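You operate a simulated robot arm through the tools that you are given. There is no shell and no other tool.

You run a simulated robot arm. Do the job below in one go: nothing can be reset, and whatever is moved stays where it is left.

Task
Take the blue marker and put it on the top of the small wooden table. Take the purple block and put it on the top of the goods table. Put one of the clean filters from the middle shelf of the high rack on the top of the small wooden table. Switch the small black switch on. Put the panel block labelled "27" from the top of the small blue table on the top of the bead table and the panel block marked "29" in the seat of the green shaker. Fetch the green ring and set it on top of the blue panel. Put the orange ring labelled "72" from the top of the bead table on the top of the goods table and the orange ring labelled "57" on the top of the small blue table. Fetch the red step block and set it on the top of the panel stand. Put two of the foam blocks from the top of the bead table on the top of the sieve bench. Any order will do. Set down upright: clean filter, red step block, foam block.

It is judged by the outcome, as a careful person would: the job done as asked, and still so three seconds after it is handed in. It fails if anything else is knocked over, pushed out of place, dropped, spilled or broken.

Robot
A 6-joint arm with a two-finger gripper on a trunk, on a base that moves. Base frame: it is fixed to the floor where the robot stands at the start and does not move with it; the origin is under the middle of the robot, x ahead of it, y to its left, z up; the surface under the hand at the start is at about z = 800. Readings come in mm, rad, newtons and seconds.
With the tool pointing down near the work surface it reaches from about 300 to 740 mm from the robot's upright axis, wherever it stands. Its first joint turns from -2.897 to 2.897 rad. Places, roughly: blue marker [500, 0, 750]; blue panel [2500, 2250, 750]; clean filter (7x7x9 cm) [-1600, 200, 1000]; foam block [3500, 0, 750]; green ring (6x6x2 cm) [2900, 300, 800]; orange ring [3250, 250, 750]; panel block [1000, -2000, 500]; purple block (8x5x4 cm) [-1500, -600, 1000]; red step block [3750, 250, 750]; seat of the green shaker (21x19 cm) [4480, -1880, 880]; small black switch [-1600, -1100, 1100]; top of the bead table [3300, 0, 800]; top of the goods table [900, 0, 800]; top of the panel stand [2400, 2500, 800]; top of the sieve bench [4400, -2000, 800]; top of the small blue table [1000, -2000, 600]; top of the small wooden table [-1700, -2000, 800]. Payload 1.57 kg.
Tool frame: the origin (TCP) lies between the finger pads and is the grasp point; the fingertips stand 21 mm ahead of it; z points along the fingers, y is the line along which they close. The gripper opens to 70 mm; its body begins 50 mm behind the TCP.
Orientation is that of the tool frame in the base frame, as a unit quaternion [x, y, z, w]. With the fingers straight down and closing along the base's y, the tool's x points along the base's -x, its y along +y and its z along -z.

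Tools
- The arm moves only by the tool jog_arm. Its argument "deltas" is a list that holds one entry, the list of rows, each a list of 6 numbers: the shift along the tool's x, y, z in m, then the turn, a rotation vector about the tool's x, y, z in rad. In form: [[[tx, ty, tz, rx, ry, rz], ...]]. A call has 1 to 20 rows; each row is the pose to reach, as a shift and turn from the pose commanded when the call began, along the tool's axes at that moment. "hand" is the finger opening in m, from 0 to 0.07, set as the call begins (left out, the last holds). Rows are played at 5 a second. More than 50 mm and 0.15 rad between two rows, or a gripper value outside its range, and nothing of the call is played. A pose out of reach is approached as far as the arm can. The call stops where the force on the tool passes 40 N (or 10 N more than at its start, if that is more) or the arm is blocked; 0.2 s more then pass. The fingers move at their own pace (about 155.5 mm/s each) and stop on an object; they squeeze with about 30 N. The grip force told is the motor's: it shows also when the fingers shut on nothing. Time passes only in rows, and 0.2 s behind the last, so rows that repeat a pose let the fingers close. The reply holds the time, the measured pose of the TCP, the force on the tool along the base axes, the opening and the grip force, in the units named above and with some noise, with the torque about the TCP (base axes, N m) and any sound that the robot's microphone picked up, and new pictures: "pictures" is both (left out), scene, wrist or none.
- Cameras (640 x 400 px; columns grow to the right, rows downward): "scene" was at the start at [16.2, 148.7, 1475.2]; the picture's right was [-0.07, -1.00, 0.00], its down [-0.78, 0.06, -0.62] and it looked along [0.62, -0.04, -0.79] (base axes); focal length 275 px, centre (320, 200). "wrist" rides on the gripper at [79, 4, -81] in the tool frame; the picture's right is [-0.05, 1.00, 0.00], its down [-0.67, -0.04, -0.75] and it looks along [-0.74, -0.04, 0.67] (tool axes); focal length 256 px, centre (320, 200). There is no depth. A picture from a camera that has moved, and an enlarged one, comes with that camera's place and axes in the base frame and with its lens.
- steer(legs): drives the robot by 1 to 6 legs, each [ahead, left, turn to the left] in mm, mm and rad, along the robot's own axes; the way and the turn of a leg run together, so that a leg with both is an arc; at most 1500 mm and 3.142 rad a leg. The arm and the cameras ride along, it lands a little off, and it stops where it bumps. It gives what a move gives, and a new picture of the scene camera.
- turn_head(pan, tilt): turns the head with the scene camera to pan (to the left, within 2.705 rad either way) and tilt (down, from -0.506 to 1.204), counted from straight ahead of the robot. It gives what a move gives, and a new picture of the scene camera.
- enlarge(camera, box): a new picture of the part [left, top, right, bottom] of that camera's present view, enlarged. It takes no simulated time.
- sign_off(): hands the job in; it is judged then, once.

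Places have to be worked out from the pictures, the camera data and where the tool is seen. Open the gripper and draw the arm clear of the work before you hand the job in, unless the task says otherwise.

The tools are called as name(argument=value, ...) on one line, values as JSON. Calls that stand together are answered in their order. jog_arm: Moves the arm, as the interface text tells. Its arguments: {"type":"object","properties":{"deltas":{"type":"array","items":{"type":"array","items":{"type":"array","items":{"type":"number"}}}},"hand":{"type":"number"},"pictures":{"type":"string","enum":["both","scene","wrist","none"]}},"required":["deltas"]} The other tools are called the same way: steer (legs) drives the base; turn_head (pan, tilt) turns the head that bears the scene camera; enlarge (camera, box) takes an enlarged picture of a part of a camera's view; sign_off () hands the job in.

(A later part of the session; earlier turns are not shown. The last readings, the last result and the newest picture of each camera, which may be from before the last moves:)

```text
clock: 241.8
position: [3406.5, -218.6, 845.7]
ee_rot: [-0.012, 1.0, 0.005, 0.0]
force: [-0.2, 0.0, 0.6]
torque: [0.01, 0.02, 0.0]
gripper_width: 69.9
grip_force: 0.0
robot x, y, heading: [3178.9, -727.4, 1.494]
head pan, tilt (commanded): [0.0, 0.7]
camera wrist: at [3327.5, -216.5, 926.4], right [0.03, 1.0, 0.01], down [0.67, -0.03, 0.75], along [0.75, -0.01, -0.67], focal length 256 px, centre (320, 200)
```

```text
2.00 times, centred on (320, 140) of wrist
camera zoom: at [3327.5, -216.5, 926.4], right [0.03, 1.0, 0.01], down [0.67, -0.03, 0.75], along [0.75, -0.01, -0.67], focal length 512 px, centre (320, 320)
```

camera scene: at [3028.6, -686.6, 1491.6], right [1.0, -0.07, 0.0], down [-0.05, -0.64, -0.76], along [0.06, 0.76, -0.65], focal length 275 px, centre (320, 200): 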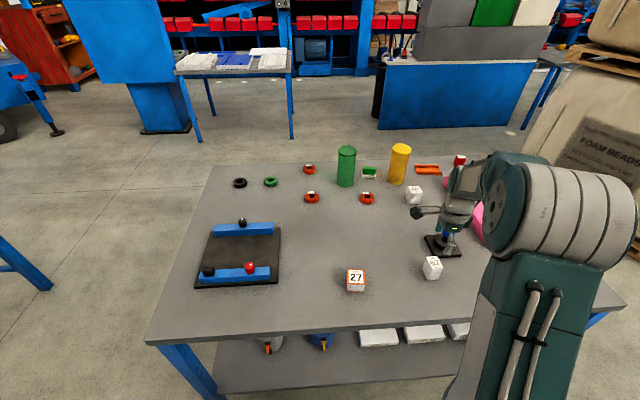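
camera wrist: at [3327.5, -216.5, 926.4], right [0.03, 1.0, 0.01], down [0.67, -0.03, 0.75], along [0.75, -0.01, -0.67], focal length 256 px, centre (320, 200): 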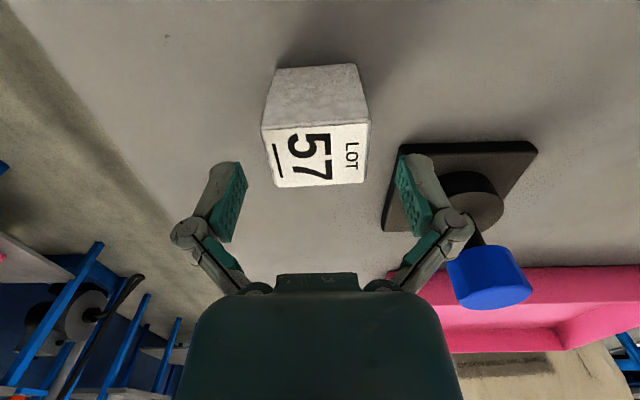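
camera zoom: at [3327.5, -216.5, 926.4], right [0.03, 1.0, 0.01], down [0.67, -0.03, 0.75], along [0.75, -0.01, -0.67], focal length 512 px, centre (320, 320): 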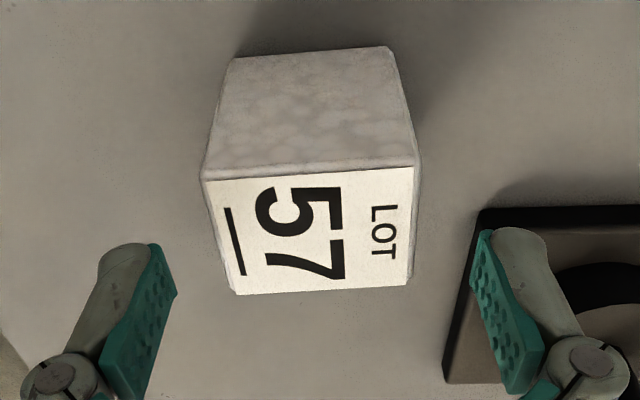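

The block is centred in the closing direction; I shift 5 mm back toward its middle, descend to z ≈ 804 and close.

jog_arm(deltas=[[[0.005, 0, 0.015, 0, 0, 0], [0.005, 0, 0.03, 0, 0, 0], [0.005, 0, 0.041, 0, 0, 0], [0.005, 0, 0.041, 0, 0, 0]]], hand=0.07, pictures="wrist")

jog_arm(deltas=[[[0, 0, 0, 0, 0, 0], [0, 0, 0, 0, 0, 0], [0, 0, 0, 0, 0, 0]]], hand=0.0, pictures="wrist")

```text
clock: 242.8
position: [3400.3, -217.3, 804.9]
ee_rot: [-0.013, 1.0, 0.005, 0.001]
force: [-0.5, -0.2, -0.2]
torque: [0.0, 0.0, -0.01]
gripper_width: 70.4
grip_force: 0.1
robot x, y, heading: [3181.3, -725.7, 1.495]
head pan, tilt (commanded): [0.0, 0.7]
camera wrist: at [3321.4, -216.4, 886.1], right [0.03, 1.0, 0.01], down [0.67, -0.03, 0.75], along [0.75, -0.01, -0.67], focal length 256 px, centre (320, 200)
```

wrist: 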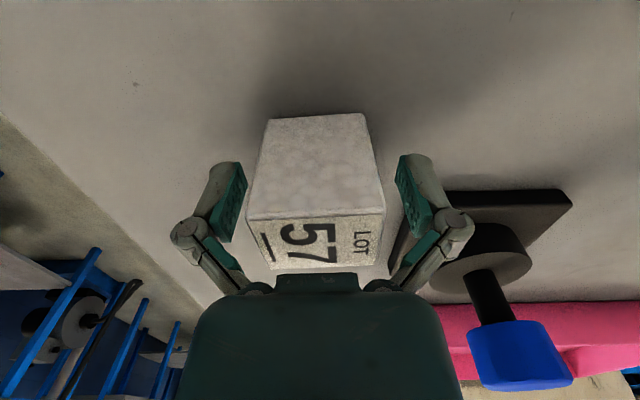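

```text
clock: 243.7
position: [3400.5, -216.7, 805.7]
ee_rot: [-0.013, 1.0, 0.005, 0.001]
force: [1.3, -0.3, 9.2]
torque: [-0.19, 0.05, 0.04]
gripper_width: 44.3
grip_force: 30.4
robot x, y, heading: [3179.8, -724.5, 1.501]
head pan, tilt (commanded): [0.0, 0.7]
camera wrist: at [3321.5, -216.2, 886.9], right [0.03, 1.0, 0.01], down [0.67, -0.03, 0.75], along [0.75, -0.01, -0.67], focal length 256 px, centre (320, 200)
```

wrist: 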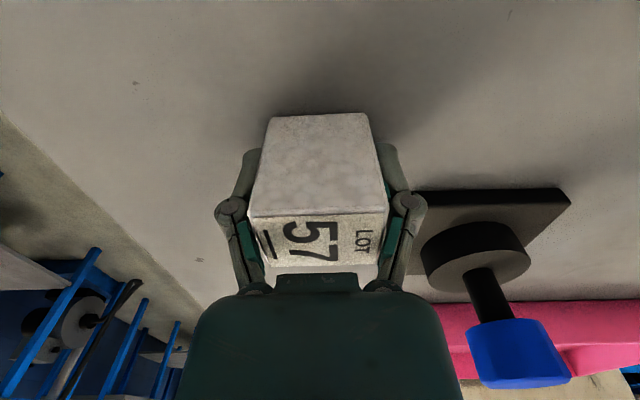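

Gripped at 44 mm. I lift slowly, then bring it in front of the robot at z ≈ 1060.

jog_arm(deltas=[[[0, 0, -0.002, 0, 0, 0], [0, 0, -0.006, 0, 0, 0], [0, 0, -0.015, 0, 0, 0], [0, 0, -0.03, 0, 0, 0], [0, 0, -0.06, 0, 0, 0], [0, 0, -0.1, 0, 0, 0], [0, 0, -0.14, 0, 0, 0], [0, 0, -0.18, 0, 0, 0], [0.01, -0.005, -0.215, 0, 0, 0], [0.03, -0.014, -0.245, 0, 0, 0], [0.065, -0.03, -0.255, 0, 0, 0], [0.1, -0.046, -0.255, 0, 0, 0], [0.135, -0.063, -0.255, 0, 0, 0], [0.17, -0.08, -0.255, 0, 0, 0], [0.192, -0.089, -0.255, 0, 0, 0], [0.192, -0.089, -0.255, 0, 0, 0]]], hand=0.0)

```text
clock: 247.1
position: [3208.6, -316.6, 1060.8]
ee_rot: [-0.013, 1.0, 0.004, 0.002]
force: [0.6, 0.1, -0.7]
torque: [-0.02, -0.02, -0.01]
gripper_width: 44.1
grip_force: 29.9
robot x, y, heading: [3180.3, -726.8, 1.494]
head pan, tilt (commanded): [0.0, 0.7]
camera scene: at [3027.4, -687.3, 1491.5], right [1.0, -0.07, 0.0], down [-0.05, -0.64, -0.76], along [0.06, 0.76, -0.64], focal length 275 px, centre (320, 200)
camera wrist: at [3129.8, -314.8, 1141.1], right [0.03, 1.0, 0.01], down [0.67, -0.03, 0.75], along [0.75, -0.01, -0.67], focal length 256 px, centre (320, 200)
```

scene: 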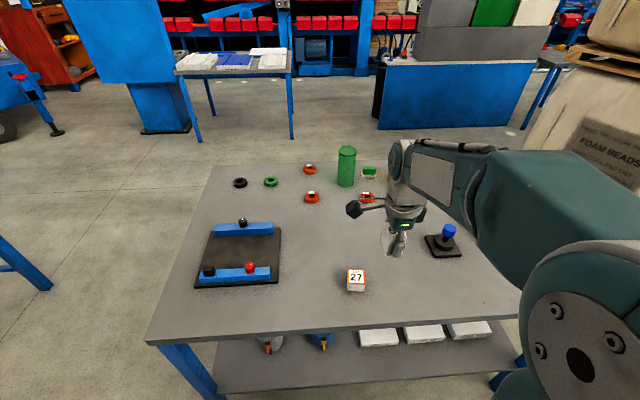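
wrist: 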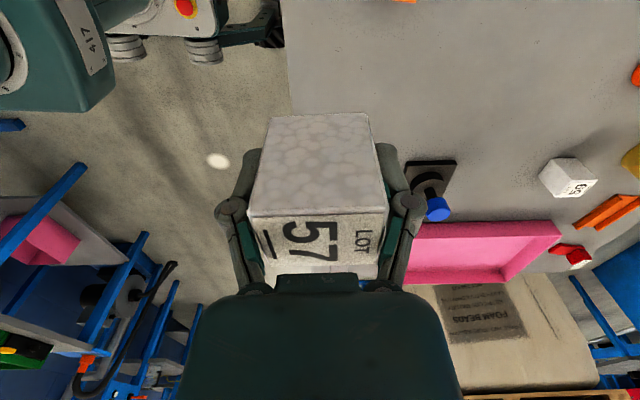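

Now to the sieve bench at about (4400, −2000). I back off, turn to face +x and look at it.

steer(legs=[[-330, 0, 0], [0, 0, -1.55]])

turn_head(pan=-0.6, tilt=0.45)

```text
clock: 253.1
position: [3565.5, -1079.8, 1060.1]
ee_rot: [0.7, 0.714, 0.003, 0.005]
force: [0.1, 0.3, -0.8]
torque: [0.0, 0.0, 0.01]
gripper_width: 44.0
grip_force: 30.3
robot x, y, heading: [3155.5, -1047.8, -0.077]
head pan, tilt (commanded): [0.0, 0.7]
camera scene: at [3194.5, -896.6, 1491.5], right [-0.08, -1.0, 0.0], down [-0.64, 0.05, -0.76], along [0.76, -0.06, -0.64], focal length 275 px, centre (320, 200)
```

scene: 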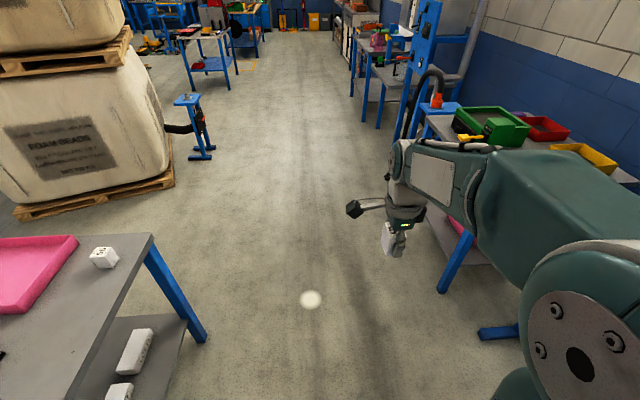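

```text
clock: 254.1
position: [3566.2, -1079.7, 1061.6]
ee_rot: [0.699, 0.715, 0.003, 0.004]
force: [1.0, 0.7, -0.4]
torque: [0.04, -0.02, -0.02]
gripper_width: 44.1
grip_force: 30.3
robot x, y, heading: [3156.5, -1049.8, -0.079]
head pan, tilt (commanded): [-0.6, 0.45]
camera scene: at [3181.4, -947.6, 1513.7], right [-0.63, -0.78, 0.0], down [-0.34, 0.27, -0.9], along [0.7, -0.56, -0.44], focal length 275 px, centre (320, 200)
```

scene: 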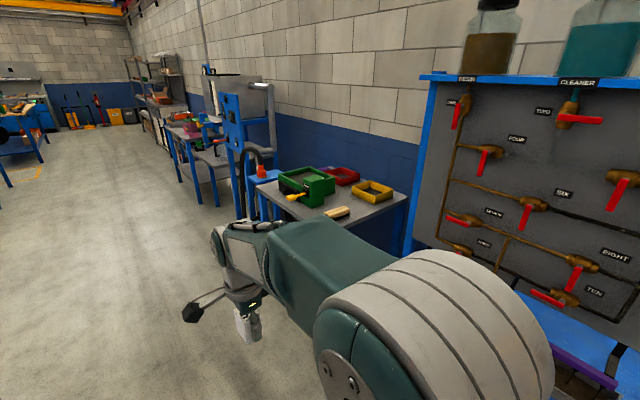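

I enlarge the bench with the green shaker.

enlarge(camera="scene", box=[230, 130, 430, 250])

```text
3.20 times, centred on (330, 190) of scene
camera zoom: at [3181.4, -947.6, 1513.7], right [-0.63, -0.78, 0.0], down [-0.34, 0.27, -0.9], along [0.7, -0.56, -0.44], focal length 881 px, centre (288, 232)
```

zoom: 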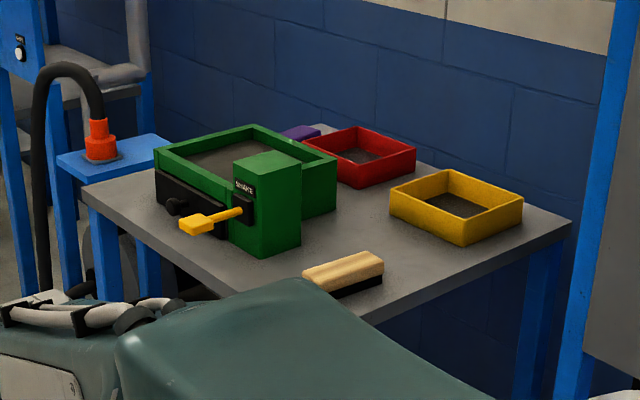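

The sieve bench spans about x 4010…4755, y −2320…−1720; free area around (4280, −1990). I drive in front of it, facing −y.

steer(legs=[[0, 0, 0.08], [1100, 0, 0], [0, 0, -1.58], [300, 0, 0]])

turn_head(pan=0.0, tilt=0.75)

```text
clock: 265.7
position: [4236.7, -1753.6, 1060.8]
ee_rot: [0.999, 0.037, -0.002, 0.005]
force: [0.7, 0.8, -0.9]
torque: [0.03, -0.01, 0.02]
gripper_width: 44.3
grip_force: 30.1
robot x, y, heading: [4246.3, -1344.9, -1.596]
head pan, tilt (commanded): [-0.6, 0.45]
camera scene: at [4347.2, -1363.8, 1513.7], right [-0.81, 0.59, 0.0], down [0.25, 0.35, -0.9], along [-0.53, -0.73, -0.44], focal length 275 px, centre (320, 200)
```

scene: 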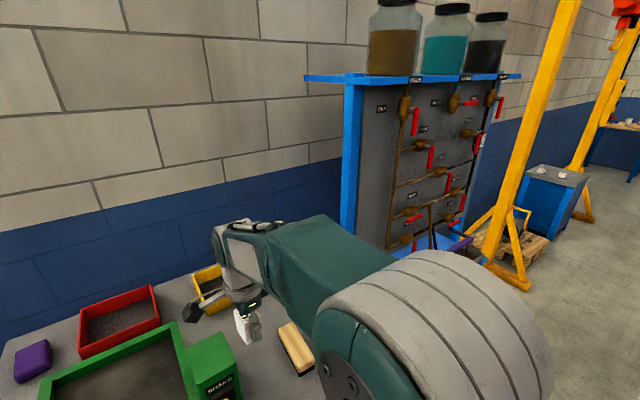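

```text
clock: 266.7
position: [4236.4, -1754.1, 1059.6]
ee_rot: [0.999, 0.038, -0.001, 0.005]
force: [0.4, -0.4, -0.1]
torque: [0.03, -0.01, 0.01]
gripper_width: 44.1
grip_force: 29.7
robot x, y, heading: [4243.9, -1341.1, -1.597]
head pan, tilt (commanded): [0.0, 0.75]
camera scene: at [4398.8, -1372.2, 1487.3], right [-1.0, 0.03, 0.0], down [0.02, 0.68, -0.73], along [-0.02, -0.73, -0.68], focal length 275 px, centre (320, 200)
```

scene: 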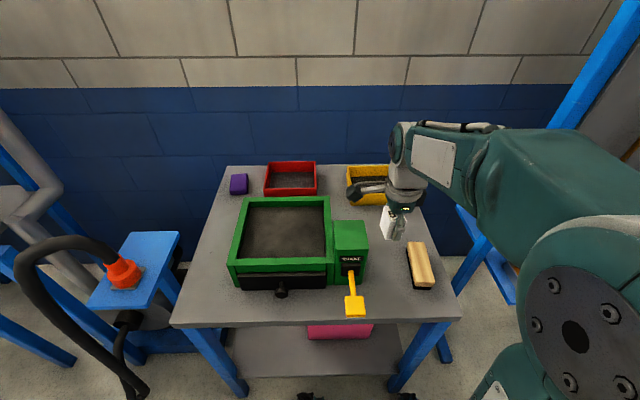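

There is free space right of the shaker, behind the brush. I move the foam above (4140, −1985) and lower it partly.

jog_arm(deltas=[[[-0.02, 0.04, 0, 0, 0, 0], [-0.04, 0.08, 0, 0, 0, 0], [-0.06, 0.12, 0, 0, 0, 0], [-0.08, 0.16, 0, 0, 0, 0], [-0.1, 0.198, 0, 0, 0, 0], [-0.113, 0.223, 0.01, 0, 0, 0], [-0.113, 0.223, 0.05, 0, 0, 0], [-0.113, 0.223, 0.09, 0, 0, 0], [-0.113, 0.223, 0.13, 0, 0, 0], [-0.113, 0.223, 0.16, 0, 0, 0], [-0.113, 0.223, 0.16, 0, 0, 0]]], hand=0.0)

```text
clock: 269.1
position: [4140.1, -1988.1, 900.5]
ee_rot: [0.999, 0.037, 0.0, 0.005]
force: [-0.1, -0.2, -0.3]
torque: [-0.01, -0.01, -0.02]
gripper_width: 44.1
grip_force: 30.4
robot x, y, heading: [4244.2, -1345.3, -1.595]
head pan, tilt (commanded): [0.0, 0.75]
camera scene: at [4398.3, -1373.5, 1487.3], right [-1.0, 0.03, 0.0], down [0.02, 0.68, -0.73], along [-0.02, -0.73, -0.68], focal length 275 px, centre (320, 200)
camera wrist: at [4219.4, -1986.0, 982.3], right [0.02, -1.0, 0.01], down [-0.67, -0.01, 0.75], along [-0.75, -0.02, -0.67], focal length 256 px, centre (320, 200)
```

scene: 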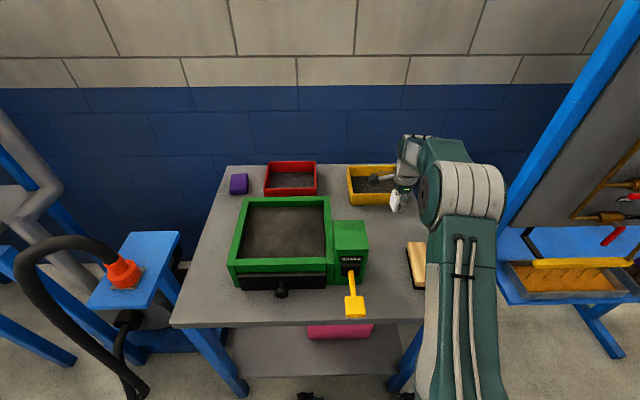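
wrist: 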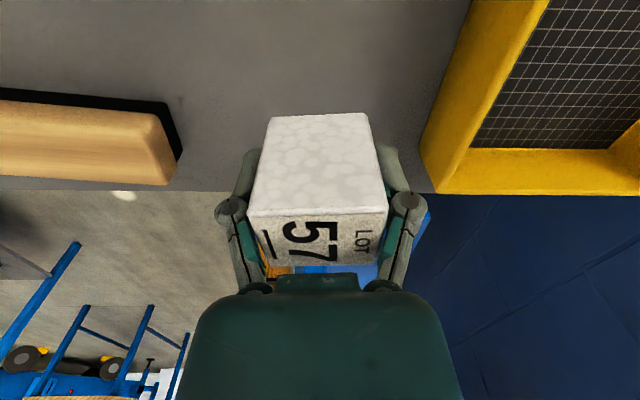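

Clear between brush and yellow frame. I shift 12 mm away from the frame and lower toward the bench.

jog_arm(deltas=[[[0, -0.012, 0.02, 0, 0, 0], [0, -0.012, 0.04, 0, 0, 0], [0, -0.012, 0.055, 0, 0, 0], [0, -0.012, 0.06, 0, 0, 0], [0, -0.012, 0.06, 0, 0, 0]]], hand=0.0, pictures="none")

jog_arm(deltas=[[[0, 0, 0.002, 0, 0, 0], [0, 0, 0.004, 0, 0, 0], [0, 0, 0.006, 0, 0, 0], [0, 0, 0.008, 0, 0, 0], [0, 0, 0.01, 0, 0, 0], [0, 0, 0.012, 0, 0, 0], [0, 0, 0.012, 0, 0, 0]]], hand=0.0, pictures="none")

```text
clock: 270.3
position: [4138.1, -1977.0, 841.9]
ee_rot: [0.999, 0.038, 0.0, 0.006]
force: [-0.4, -0.7, -0.7]
torque: [-0.02, 0.0, 0.01]
gripper_width: 44.5
grip_force: 29.8
robot x, y, heading: [4241.8, -1343.3, -1.591]
head pan, tilt (commanded): [0.0, 0.75]
```

```text
clock: 271.9
position: [4138.2, -1974.7, 829.6]
ee_rot: [0.999, 0.037, -0.001, 0.006]
force: [0.2, -0.6, -1.2]
torque: [0.03, 0.03, -0.03]
gripper_width: 44.0
grip_force: 30.2
robot x, y, heading: [4244.8, -1340.2, -1.598]
head pan, tilt (commanded): [0.0, 0.75]
```

No contact yet at 830; continuing in 2 mm steps.

jog_arm(deltas=[[[0, 0, 0.002, 0, 0, 0], [0, 0, 0.004, 0, 0, 0], [0, 0, 0.006, 0, 0, 0], [0, 0, 0.008, 0, 0, 0], [0, 0, 0.01, 0, 0, 0], [0, 0, 0.012, 0, 0, 0], [0, 0, 0.012, 0, 0, 0]]], hand=0.0, pictures="none")

```text
clock: 273.2
position: [4138.3, -1976.6, 823.9]
ee_rot: [0.999, 0.037, -0.003, 0.008]
force: [0.8, 5.2, 14.8]
torque: [0.44, -0.03, -0.02]
gripper_width: 44.2
grip_force: 29.9
robot x, y, heading: [4243.3, -1343.7, -1.595]
head pan, tilt (commanded): [0.0, 0.75]
stopped in row 6: the force on the tool passed its limit at 42 N (the readings are from after the stop); the commanded pose is now the measured one
```

Contact at 824 (bench ≈ 796). I release and lift away.

jog_arm(deltas=[[[0, 0, -0.001, 0, 0, 0], [0, 0, -0.001, 0, 0, 0], [0, 0, -0.01, 0, 0, 0], [0, 0, -0.04, 0, 0, 0], [0, 0, -0.085, 0, 0, 0], [0, 0, -0.13, 0, 0, 0], [0, 0, -0.175, 0, 0, 0], [0, 0, -0.22, 0, 0, 0], [0, 0, -0.235, 0, 0, 0], [0, 0, -0.235, 0, 0, 0]]], hand=0.065)

```text
clock: 275.4
position: [4136.4, -1976.0, 1060.7]
ee_rot: [0.999, 0.037, -0.001, 0.008]
force: [0.5, 0.1, 0.0]
torque: [-0.05, -0.02, 0.0]
gripper_width: 65.0
grip_force: 0.0
robot x, y, heading: [4246.2, -1348.3, -1.598]
head pan, tilt (commanded): [0.0, 0.75]
camera scene: at [4398.3, -1373.1, 1487.3], right [-1.0, 0.03, 0.0], down [0.02, 0.68, -0.73], along [-0.02, -0.73, -0.68], focal length 275 px, centre (320, 200)
camera wrist: at [4216.2, -1972.0, 1140.5], right [0.02, -1.0, 0.02], down [-0.66, 0.0, 0.75], along [-0.75, -0.03, -0.66], focal length 256 px, centre (320, 200)
```

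scene: 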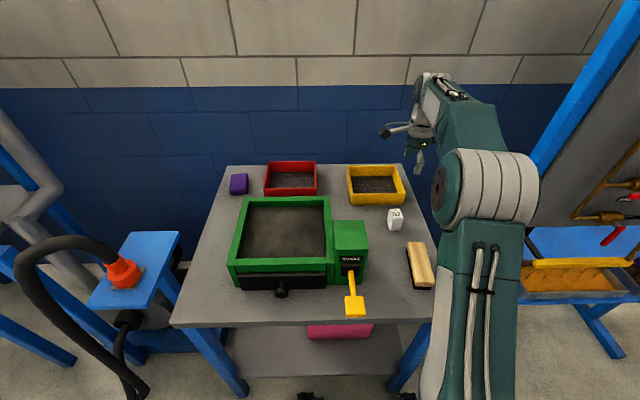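
wrist: 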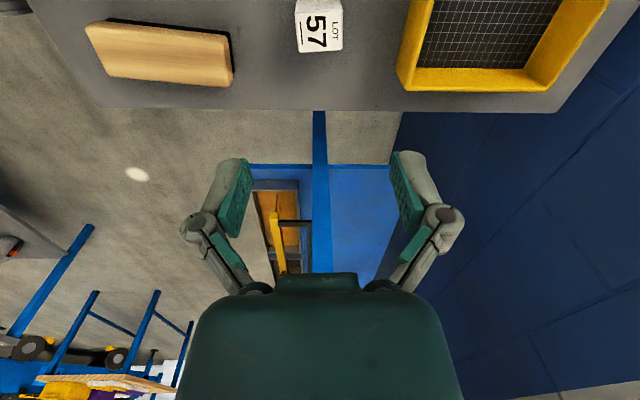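

The foam stands upright on the sieve bench. I straighten the hand, retract, and drive back for the foam block at the south-east corner of the bead table.

jog_arm(deltas=[[[0.02, -0.036, 0, 0.016, 0.002, 0], [0.04, -0.073, 0, 0.016, 0.002, 0], [0.06, -0.11, 0, 0.016, 0.002, 0], [0.08, -0.147, 0, 0.016, 0.002, 0], [0.1, -0.184, 0, 0.016, 0.002, 0], [0.117, -0.218, 0, 0.016, 0.002, 0], [0.117, -0.218, 0, 0.016, 0.002, 0]]], hand=0.065, pictures="none")

steer(legs=[[-300, 0, 0], [0, 0, 3.141], [0, 480, 0], [290, 0, 0]])

turn_head(pan=0.0, tilt=0.75)

```text
clock: 277.1
position: [4237.9, -1745.1, 1055.5]
ee_rot: [0.999, 0.037, -0.002, 0.0]
force: [0.4, -0.6, 0.7]
torque: [0.0, -0.01, 0.0]
gripper_width: 65.1
grip_force: 0.0
robot x, y, heading: [4244.5, -1346.0, -1.597]
head pan, tilt (commanded): [0.0, 0.75]
```

```text
clock: 290.6
position: [3761.8, -356.1, 1055.3]
ee_rot: [-0.057, 0.998, 0.001, 0.0]
force: [0.4, -0.3, -0.3]
torque: [0.0, 0.03, -0.01]
gripper_width: 65.0
grip_force: 0.1
robot x, y, heading: [3771.6, -758.9, 1.587]
head pan, tilt (commanded): [0.0, 0.75]
camera scene: at [3615.7, -736.6, 1487.3], right [1.0, 0.02, 0.0], down [0.01, -0.68, -0.73], along [-0.01, 0.73, -0.68], focal length 275 px, centre (320, 200)
```

scene: 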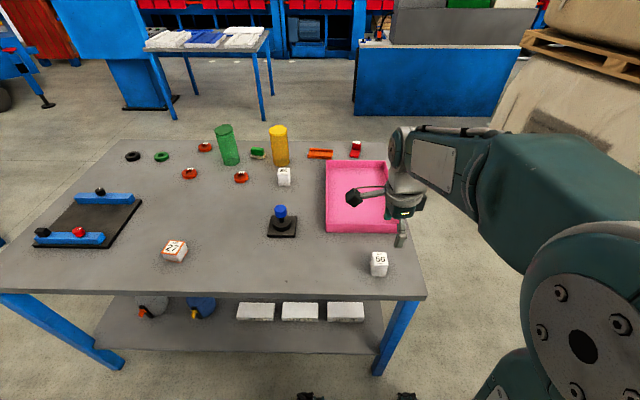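

```text
clock: 291.2
position: [3762.2, -355.9, 1054.5]
ee_rot: [-0.058, 0.998, 0.001, 0.002]
force: [-0.3, -0.5, 1.1]
torque: [0.04, -0.01, -0.02]
gripper_width: 65.3
grip_force: 0.1
robot x, y, heading: [3774.2, -761.5, 1.586]
head pan, tilt (commanded): [0.0, 0.75]
camera scene: at [3615.7, -736.6, 1487.3], right [1.0, 0.02, 0.0], down [0.01, -0.68, -0.73], along [-0.01, 0.73, -0.68], focal length 275 px, centre (320, 200)
```

scene: 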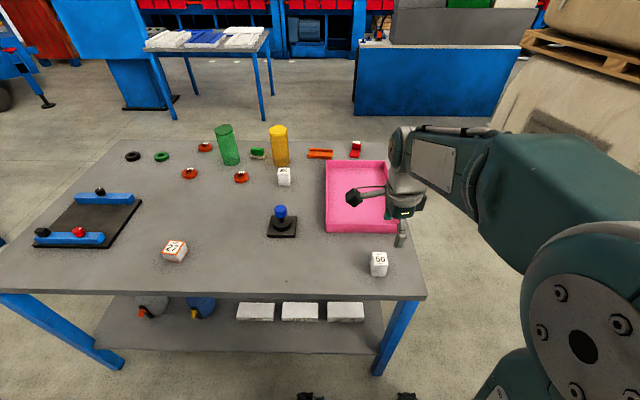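

A full view of the bead table. I enlarge to read the ring labels and to locate the foam block.

enlarge(camera="scene", box=[170, 130, 260, 190])

enlarge(camera="scene", box=[330, 220, 430, 300])

enlarge(camera="scene", box=[240, 120, 380, 200])

```text
6.67 times, centred on (215, 160) of scene
camera zoom: at [3615.7, -736.6, 1487.3], right [1.0, 0.02, 0.0], down [0.01, -0.68, -0.73], along [-0.01, 0.73, -0.68], focal length 1835 px, centre (1020, 467)
```

zoom: 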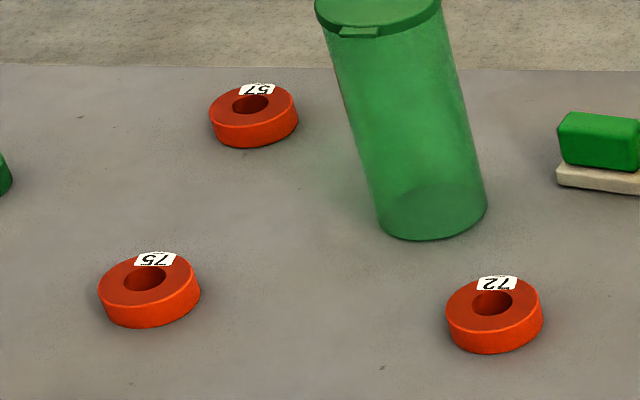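

```text
5.00 times, centred on (380, 260) of scene
camera zoom: at [3615.7, -736.6, 1487.3], right [1.0, 0.02, 0.0], down [0.01, -0.68, -0.73], along [-0.01, 0.73, -0.68], focal length 1376 px, centre (20, -100)
```

zoom: 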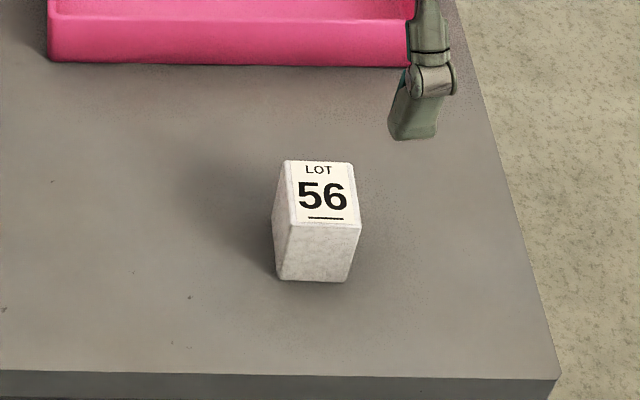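

```text
4.57 times, centred on (310, 160) of scene
camera zoom: at [3615.7, -736.6, 1487.3], right [1.0, 0.02, 0.0], down [0.01, -0.68, -0.73], along [-0.01, 0.73, -0.68], focal length 1258 px, centre (366, 383)
```

zoom: 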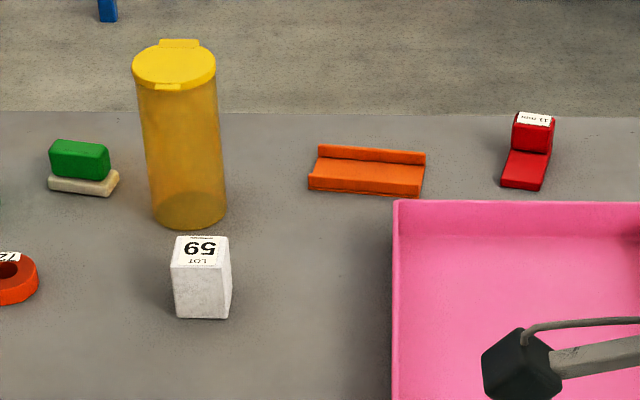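

Labels read: ring A = 57, B = 75, C = 72. The foam "56" stands at about (3780, −275). I bring the open hand above it.

jog_arm(deltas=[[[-0.009, 0.026, 0, 0, 0, 0.06], [-0.018, 0.052, 0.01, 0, 0, 0.116], [-0.027, 0.078, 0.04, 0, 0, 0.116], [-0.027, 0.078, 0.08, 0, 0, 0.116], [-0.027, 0.078, 0.12, 0, 0, 0.116], [-0.027, 0.078, 0.15, 0, 0, 0.116], [-0.027, 0.078, 0.15, 0, 0, 0.116]]], hand=0.07, pictures="wrist")

enlarge(camera="wrist", box=[200, 0, 440, 200])

```text
clock: 292.8
position: [3781.0, -273.2, 904.4]
ee_rot: [-0.001, 1.0, 0.0, 0.0]
force: [-0.2, 0.7, 0.0]
torque: [0.01, 0.02, 0.02]
gripper_width: 70.1
grip_force: 0.0
robot x, y, heading: [3771.0, -759.4, 1.587]
head pan, tilt (commanded): [0.0, 0.75]
camera wrist: at [3699.9, -268.7, 984.6], right [0.05, 1.0, 0.0], down [0.66, -0.04, 0.75], along [0.75, -0.04, -0.67], focal length 256 px, centre (320, 200)
```

wrist: 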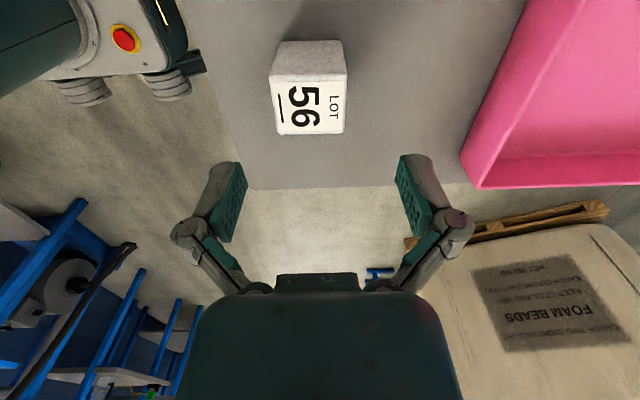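

```text
2.00 times, centred on (320, 100) of wrist
camera zoom: at [3699.9, -268.7, 984.6], right [0.05, 1.0, 0.0], down [0.66, -0.04, 0.75], along [0.75, -0.04, -0.67], focal length 512 px, centre (320, 400)
```

zoom: 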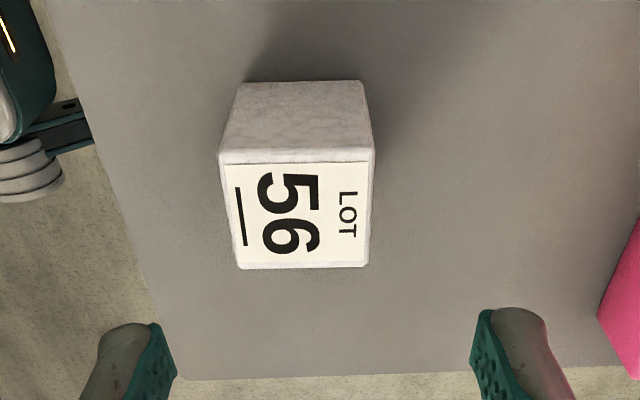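

Centre is (3784, −279), well aligned. I correct by a few mm, descend to z ≈ 805 and close.

jog_arm(deltas=[[[-0.003, -0.006, 0.03, 0, 0, 0], [-0.003, -0.006, 0.06, 0, 0, 0], [-0.003, -0.006, 0.085, 0, 0, 0], [-0.003, -0.006, 0.099, 0, 0, 0], [-0.003, -0.006, 0.099, 0, 0, 0]]], hand=0.07, pictures="wrist")

jog_arm(deltas=[[[0, 0, 0, 0, 0, 0], [0, 0, 0, 0, 0, 0], [0, 0, 0, 0, 0, 0]]], hand=0.0, pictures="wrist")

```text
clock: 294.0
position: [3782.1, -280.1, 806.5]
ee_rot: [-0.001, 1.0, 0.0, 0.001]
force: [0.7, 1.0, -0.7]
torque: [-0.01, -0.01, 0.02]
gripper_width: 69.9
grip_force: 0.1
robot x, y, heading: [3770.4, -760.0, 1.589]
head pan, tilt (commanded): [0.0, 0.75]
camera wrist: at [3702.2, -276.4, 887.0], right [0.05, 1.0, 0.0], down [0.66, -0.04, 0.75], along [0.75, -0.04, -0.67], focal length 256 px, centre (320, 200)
```

wrist: 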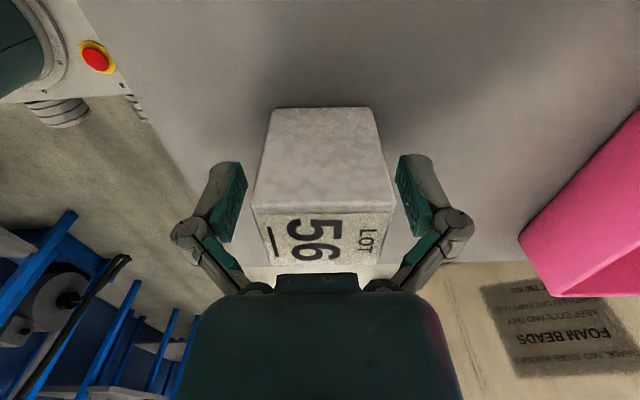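

```text
clock: 294.8
position: [3781.4, -279.5, 806.8]
ee_rot: [-0.001, 1.0, 0.001, 0.001]
force: [0.5, -0.5, 13.7]
torque: [-0.2, 0.04, 0.03]
gripper_width: 44.0
grip_force: 30.3
robot x, y, heading: [3772.2, -757.3, 1.59]
head pan, tilt (commanded): [0.0, 0.75]
camera wrist: at [3702.2, -276.2, 887.6], right [0.05, 1.0, 0.0], down [0.66, -0.04, 0.75], along [0.75, -0.04, -0.67], focal length 256 px, centre (320, 200)
```

wrist: 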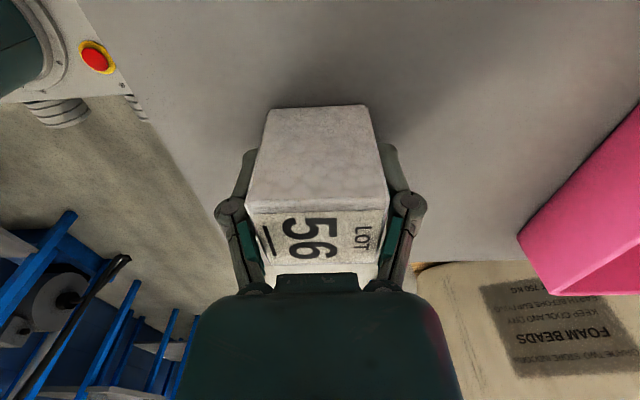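

Gripped at 44 mm. I lift slowly and retract.

jog_arm(deltas=[[[0, 0, -0.002, 0, 0, 0], [0, 0, -0.006, 0, 0, 0], [0, 0, -0.015, 0, 0, 0], [0, 0, -0.03, 0, 0, 0], [0, 0, -0.06, 0, 0, 0], [0, 0, -0.1, 0, 0, 0], [0, 0, -0.14, 0, 0, 0], [0, 0, -0.18, 0, 0, 0], [0, -0.02, -0.215, 0, 0, 0], [0, -0.05, -0.245, 0, 0, 0], [0, -0.07, -0.255, 0, 0, 0], [0, -0.07, -0.255, 0, 0, 0]]], hand=0.0)

steer(legs=[[-310, 0, 0], [0, -480, 0], [0, 0, -3.141], [290, 0, 0]])

turn_head(pan=0.0, tilt=0.8)

```text
clock: 297.4
position: [3781.7, -351.2, 1060.2]
ee_rot: [-0.002, 1.0, 0.001, 0.0]
force: [-0.2, -0.7, -0.2]
torque: [0.02, 0.01, -0.01]
gripper_width: 44.4
grip_force: 30.0
robot x, y, heading: [3775.7, -754.7, 1.591]
head pan, tilt (commanded): [0.0, 0.75]
camera scene: at [3615.6, -736.6, 1487.3], right [1.0, 0.02, 0.0], down [0.01, -0.68, -0.73], along [-0.01, 0.73, -0.68], focal length 275 px, centre (320, 200)
camera wrist: at [3702.5, -347.3, 1141.3], right [0.05, 1.0, 0.0], down [0.66, -0.03, 0.75], along [0.75, -0.04, -0.67], focal length 256 px, centre (320, 200)
```

scene: 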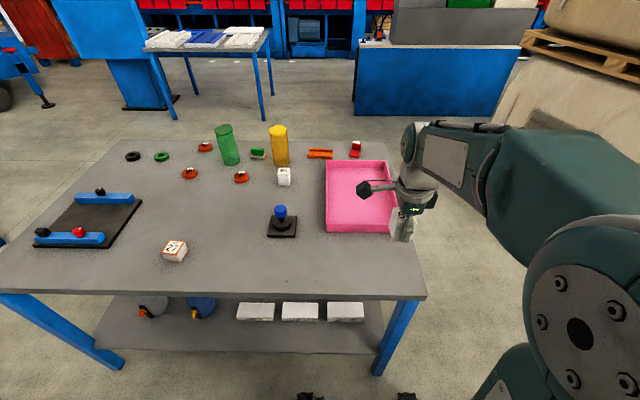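
wrist: 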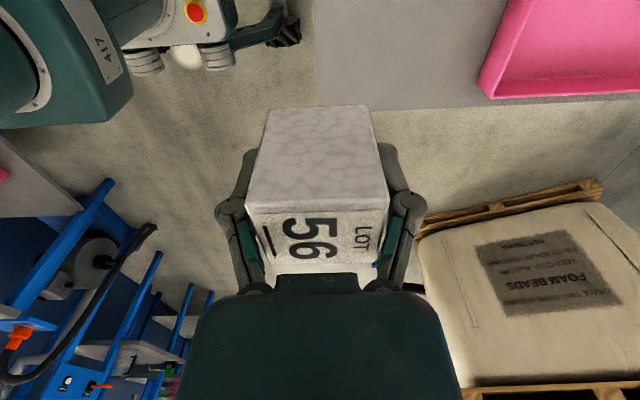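

```text
clock: 310.8
position: [4262.1, -1751.8, 1061.3]
ee_rot: [1.0, 0.015, -0.001, 0.0]
force: [0.0, 0.9, -0.7]
torque: [-0.03, 0.02, 0.02]
gripper_width: 43.9
grip_force: 30.1
robot x, y, heading: [4262.0, -1344.6, -1.518]
head pan, tilt (commanded): [0.0, 0.75]
camera scene: at [4419.6, -1361.0, 1487.4], right [-1.0, -0.05, 0.0], down [-0.03, 0.68, -0.73], along [0.03, -0.73, -0.68], focal length 275 px, centre (320, 200)
```

scene: 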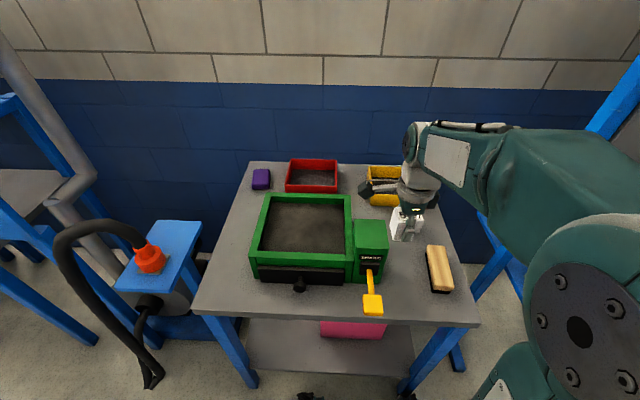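

```text
clock: 311.4
position: [4259.7, -1750.8, 1061.2]
ee_rot: [1.0, 0.015, -0.001, 0.0]
force: [0.3, 0.3, -1.2]
torque: [-0.04, 0.06, -0.02]
gripper_width: 44.0
grip_force: 30.7
robot x, y, heading: [4260.9, -1345.0, -1.527]
head pan, tilt (commanded): [0.0, 0.799]
camera scene: at [4418.8, -1358.3, 1483.4], right [-1.0, -0.05, 0.0], down [-0.03, 0.72, -0.7], along [0.03, -0.7, -0.72], focal length 275 px, centre (320, 200)
```

scene: 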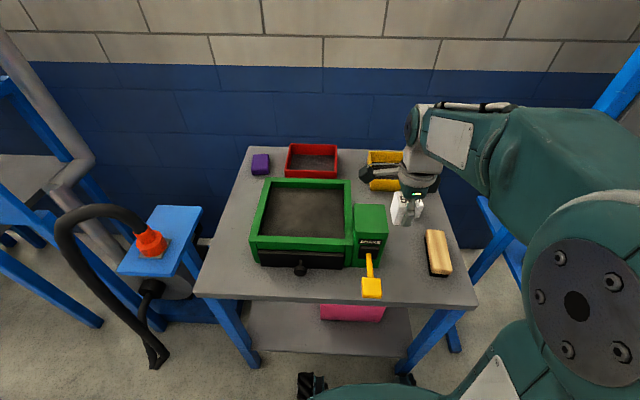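

The first foam stands at (4138, −1976). I move the second one above (4072, −1976), beside it.

jog_arm(deltas=[[[-0.03, 0.034, 0, 0, 0, 0], [-0.06, 0.068, 0, 0, 0, 0], [-0.09, 0.102, 0, 0, 0, 0], [-0.12, 0.136, 0, 0, 0, 0], [-0.15, 0.169, 0, 0, 0, 0], [-0.178, 0.2, 0, 0, 0, 0], [-0.195, 0.219, 0.01, 0, 0, 0], [-0.195, 0.219, 0.05, 0, 0, 0], [-0.195, 0.219, 0.09, 0, 0, 0], [-0.195, 0.219, 0.13, 0, 0, 0], [-0.195, 0.219, 0.15, 0, 0, 0], [-0.195, 0.219, 0.15, 0, 0, 0]]], hand=0.0)

```text
clock: 314.0
position: [4071.5, -1975.9, 909.8]
ee_rot: [1.0, 0.015, 0.0, 0.0]
force: [-0.3, 0.1, 0.8]
torque: [0.01, -0.01, 0.0]
gripper_width: 44.1
grip_force: 30.5
robot x, y, heading: [4257.9, -1343.2, -1.525]
head pan, tilt (commanded): [0.0, 0.799]
camera scene: at [4419.5, -1359.8, 1483.5], right [-1.0, -0.05, 0.0], down [-0.04, 0.72, -0.7], along [0.03, -0.7, -0.72], focal length 275 px, centre (320, 200)
camera wrist: at [4150.2, -1978.6, 990.8], right [-0.02, -1.0, 0.0], down [-0.67, 0.02, 0.75], along [-0.75, 0.02, -0.67], focal length 256 px, centre (320, 200)
```

scene: 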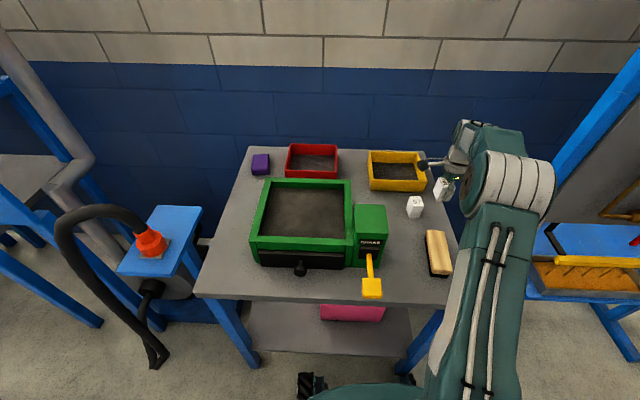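
wrist: 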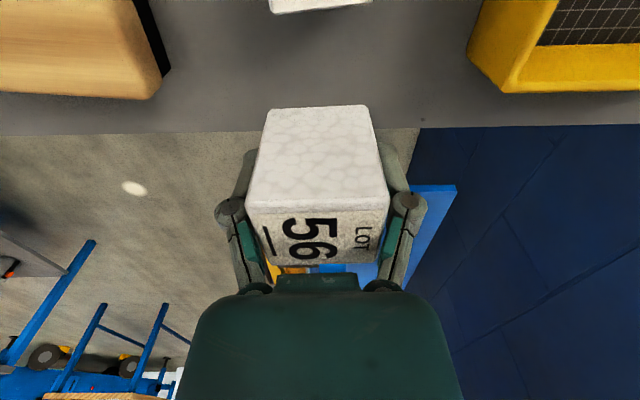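

Good clearances on all sides (31 mm to the first foam, 31 mm to the edge). I lower and feel for the bench.

jog_arm(deltas=[[[0, 0, 0.03, 0, 0, 0], [0, 0, 0.055, 0, 0, 0], [0, 0, 0.068, 0, 0, 0], [0, 0, 0.072, 0, 0, 0], [0, 0, 0.072, 0, 0, 0]]], hand=0.0, pictures="none")

jog_arm(deltas=[[[0, 0, 0.002, 0, 0, 0], [0, 0, 0.004, 0, 0, 0], [0, 0, 0.006, 0, 0, 0], [0, 0, 0.008, 0, 0, 0], [0, 0, 0.01, 0, 0, 0], [0, 0, 0.012, 0, 0, 0], [0, 0, 0.014, 0, 0, 0], [0, 0, 0.016, 0, 0, 0]]], hand=0.0, pictures="none")

```text
clock: 315.2
position: [4068.6, -1976.9, 837.3]
ee_rot: [1.0, 0.016, 0.0, 0.0]
force: [-0.4, 0.5, -1.2]
torque: [-0.01, 0.01, 0.02]
gripper_width: 44.0
grip_force: 30.1
robot x, y, heading: [4261.7, -1344.1, -1.523]
head pan, tilt (commanded): [0.0, 0.799]
```

```text
clock: 317.0
position: [4071.1, -1976.3, 825.4]
ee_rot: [1.0, 0.014, -0.001, 0.002]
force: [1.2, 7.0, 26.0]
torque: [0.26, -0.06, -0.01]
gripper_width: 44.1
grip_force: 29.9
robot x, y, heading: [4260.8, -1344.2, -1.522]
head pan, tilt (commanded): [0.0, 0.799]
```

Contact with 26 N. I release and lift away.

jog_arm(deltas=[[[0, 0, -0.002, 0, 0, 0], [0, 0, -0.002, 0, 0, 0], [0, 0, -0.01, 0, 0, 0], [0, 0, -0.04, 0, 0, 0], [0, 0, -0.085, 0, 0, 0], [0, 0, -0.13, 0, 0, 0], [0, 0, -0.175, 0, 0, 0], [0, 0, -0.22, 0, 0, 0], [0, 0, -0.235, 0, 0, 0], [0, 0, -0.235, 0, 0, 0]]], hand=0.065)

```text
clock: 319.2
position: [4071.8, -1977.2, 1057.6]
ee_rot: [1.0, 0.015, -0.001, 0.0]
force: [-0.6, 1.0, -1.2]
torque: [-0.02, -0.02, 0.02]
gripper_width: 65.3
grip_force: 0.0
robot x, y, heading: [4261.5, -1340.2, -1.521]
head pan, tilt (commanded): [0.0, 0.799]
camera scene: at [4419.4, -1359.7, 1483.5], right [-1.0, -0.05, 0.0], down [-0.04, 0.72, -0.7], along [0.03, -0.7, -0.72], focal length 275 px, centre (320, 200)
camera wrist: at [4152.0, -1979.9, 1138.9], right [-0.02, -1.0, 0.0], down [-0.67, 0.02, 0.75], along [-0.74, 0.02, -0.67], focal length 256 px, centre (320, 200)
```

scene: 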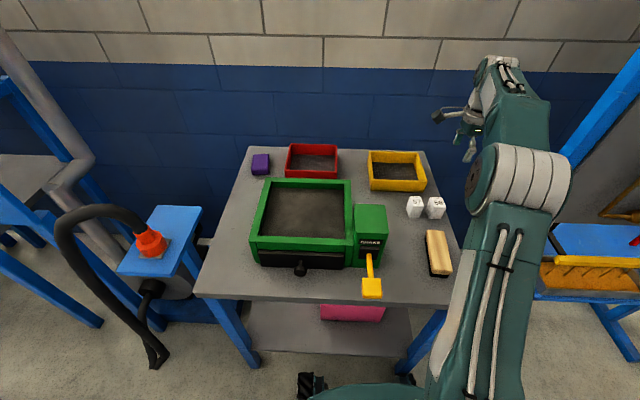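
wrist: 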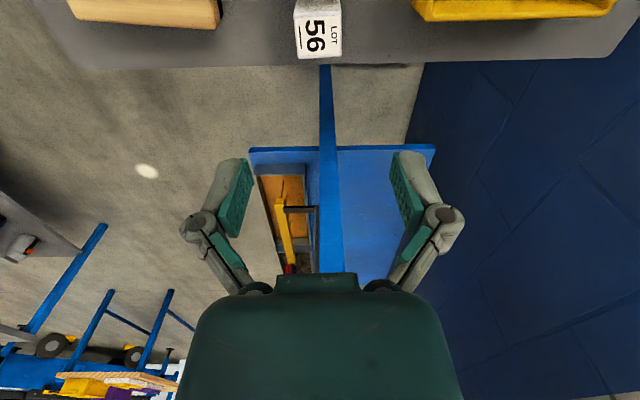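

Both foams stand on the bench. Now I retract and drive around the west end of the bead table to its north side for ring 57.

jog_arm(deltas=[[[0.03, -0.034, 0, 0, 0, 0], [0.06, -0.068, 0, 0, 0, 0], [0.09, -0.102, 0, 0, 0, 0], [0.12, -0.136, 0, 0, 0, 0], [0.15, -0.169, 0, 0, 0, 0], [0.178, -0.2, 0, 0, 0, 0], [0.195, -0.219, 0, 0, 0, 0], [0.195, -0.219, 0, 0, 0, 0]]], hand=0.0, pictures="none")

steer(legs=[[-300, 0, 0], [0, 0, -1.62], [1500, 0, 0], [700, 0, 0]])

```text
clock: 321.0
position: [4258.4, -1753.9, 1058.2]
ee_rot: [1.0, 0.014, 0.0, 0.0]
force: [0.2, 0.2, -0.4]
torque: [0.0, 0.0, -0.02]
gripper_width: 0.1
grip_force: 28.6
robot x, y, heading: [4261.5, -1347.5, -1.522]
head pan, tilt (commanded): [0.0, 0.799]
```

```text
clock: 337.4
position: [1640.5, -1003.8, 1056.7]
ee_rot: [-0.698, 0.716, 0.0, 0.0]
force: [-0.2, -0.6, 0.0]
torque: [0.0, -0.05, 0.01]
gripper_width: 0.1
grip_force: 29.4
robot x, y, heading: [2052.6, -1028.2, 3.137]
head pan, tilt (commanded): [0.0, 0.799]
camera scene: at [2027.2, -1182.7, 1483.3], right [0.01, 1.0, 0.0], down [0.72, 0.0, -0.7], along [-0.7, 0.01, -0.72], focal length 275 px, centre (320, 200)
```

scene: 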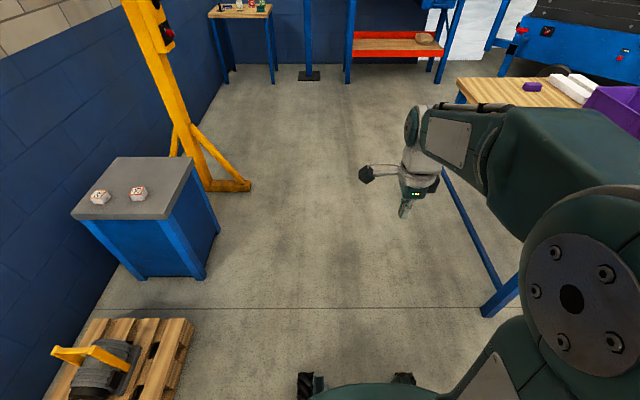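

I continue: turn north, pass between the tables, and go to the north side of the bead table.

steer(legs=[[0, 0, -1.566], [1500, 0, 0], [320, 0, 0], [0, 0, -1.571], [960, 0, 0], [0, 0, -1.571]])

turn_head(pan=0.0, tilt=0.8)

```text
clock: 362.7
position: [3019.9, 379.4, 1057.3]
ee_rot: [1.0, -0.001, -0.001, 0.0]
force: [-0.5, 0.2, -0.8]
torque: [-0.02, -0.04, 0.01]
gripper_width: 0.0
grip_force: 28.5
robot x, y, heading: [3034.2, 787.9, -1.559]
head pan, tilt (commanded): [0.0, 0.799]
camera scene: at [3191.2, 769.5, 1483.3], right [-1.0, -0.01, 0.0], down [-0.01, 0.72, -0.7], along [0.01, -0.7, -0.72], focal length 275 px, centre (320, 200)
```

scene: 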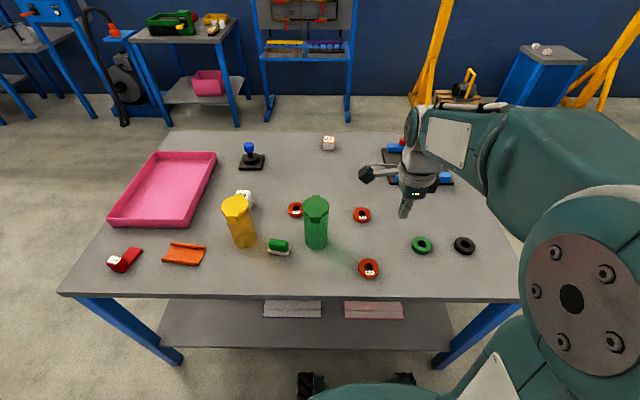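

```text
clock: 363.3
position: [3020.3, 378.1, 1056.5]
ee_rot: [1.0, -0.001, 0.0, 0.0]
force: [0.3, 0.5, 0.2]
torque: [-0.02, -0.01, 0.0]
gripper_width: 0.1
grip_force: 29.2
robot x, y, heading: [3039.8, 790.1, -1.561]
head pan, tilt (commanded): [0.0, 0.799]
camera scene: at [3191.2, 769.5, 1483.3], right [-1.0, -0.01, 0.0], down [-0.01, 0.72, -0.7], along [0.01, -0.7, -0.72], focal length 275 px, centre (320, 200)
```

scene: 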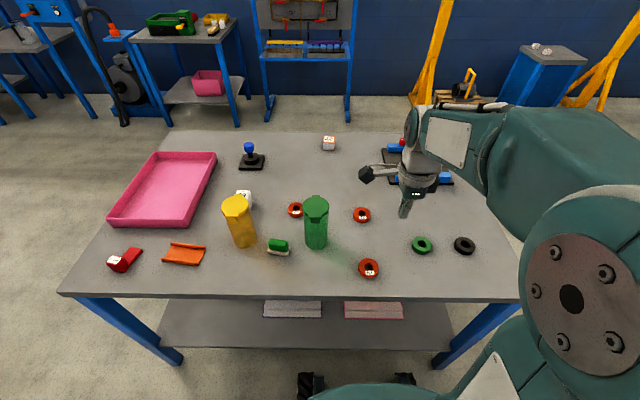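

enlarge(camera="scene", box=[270, 185, 480, 295])

enlarge(camera="scene", box=[60, 220, 220, 300])

```text
3.05 times, centred on (375, 240) of scene
camera zoom: at [3191.2, 769.5, 1483.3], right [-1.0, -0.01, 0.0], down [-0.01, 0.72, -0.7], along [0.01, -0.7, -0.72], focal length 839 px, centre (152, 78)
```

zoom: 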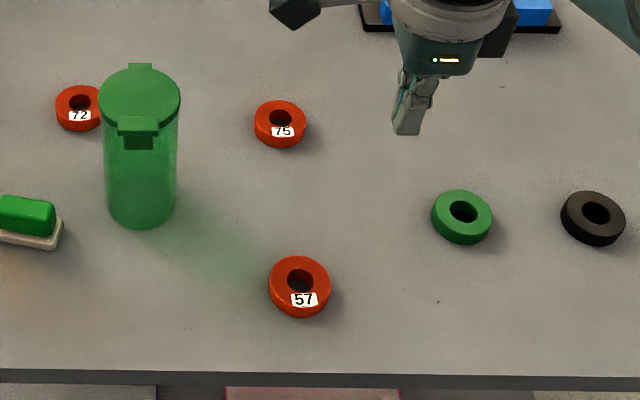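

```text
4.00 times, centred on (140, 260) of scene
camera zoom: at [3191.2, 769.5, 1483.3], right [-1.0, -0.01, 0.0], down [-0.01, 0.72, -0.7], along [0.01, -0.7, -0.72], focal length 1101 px, centre (1040, -40)
```

zoom: 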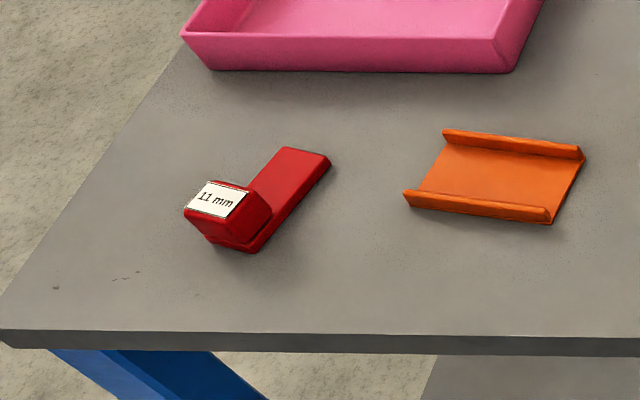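

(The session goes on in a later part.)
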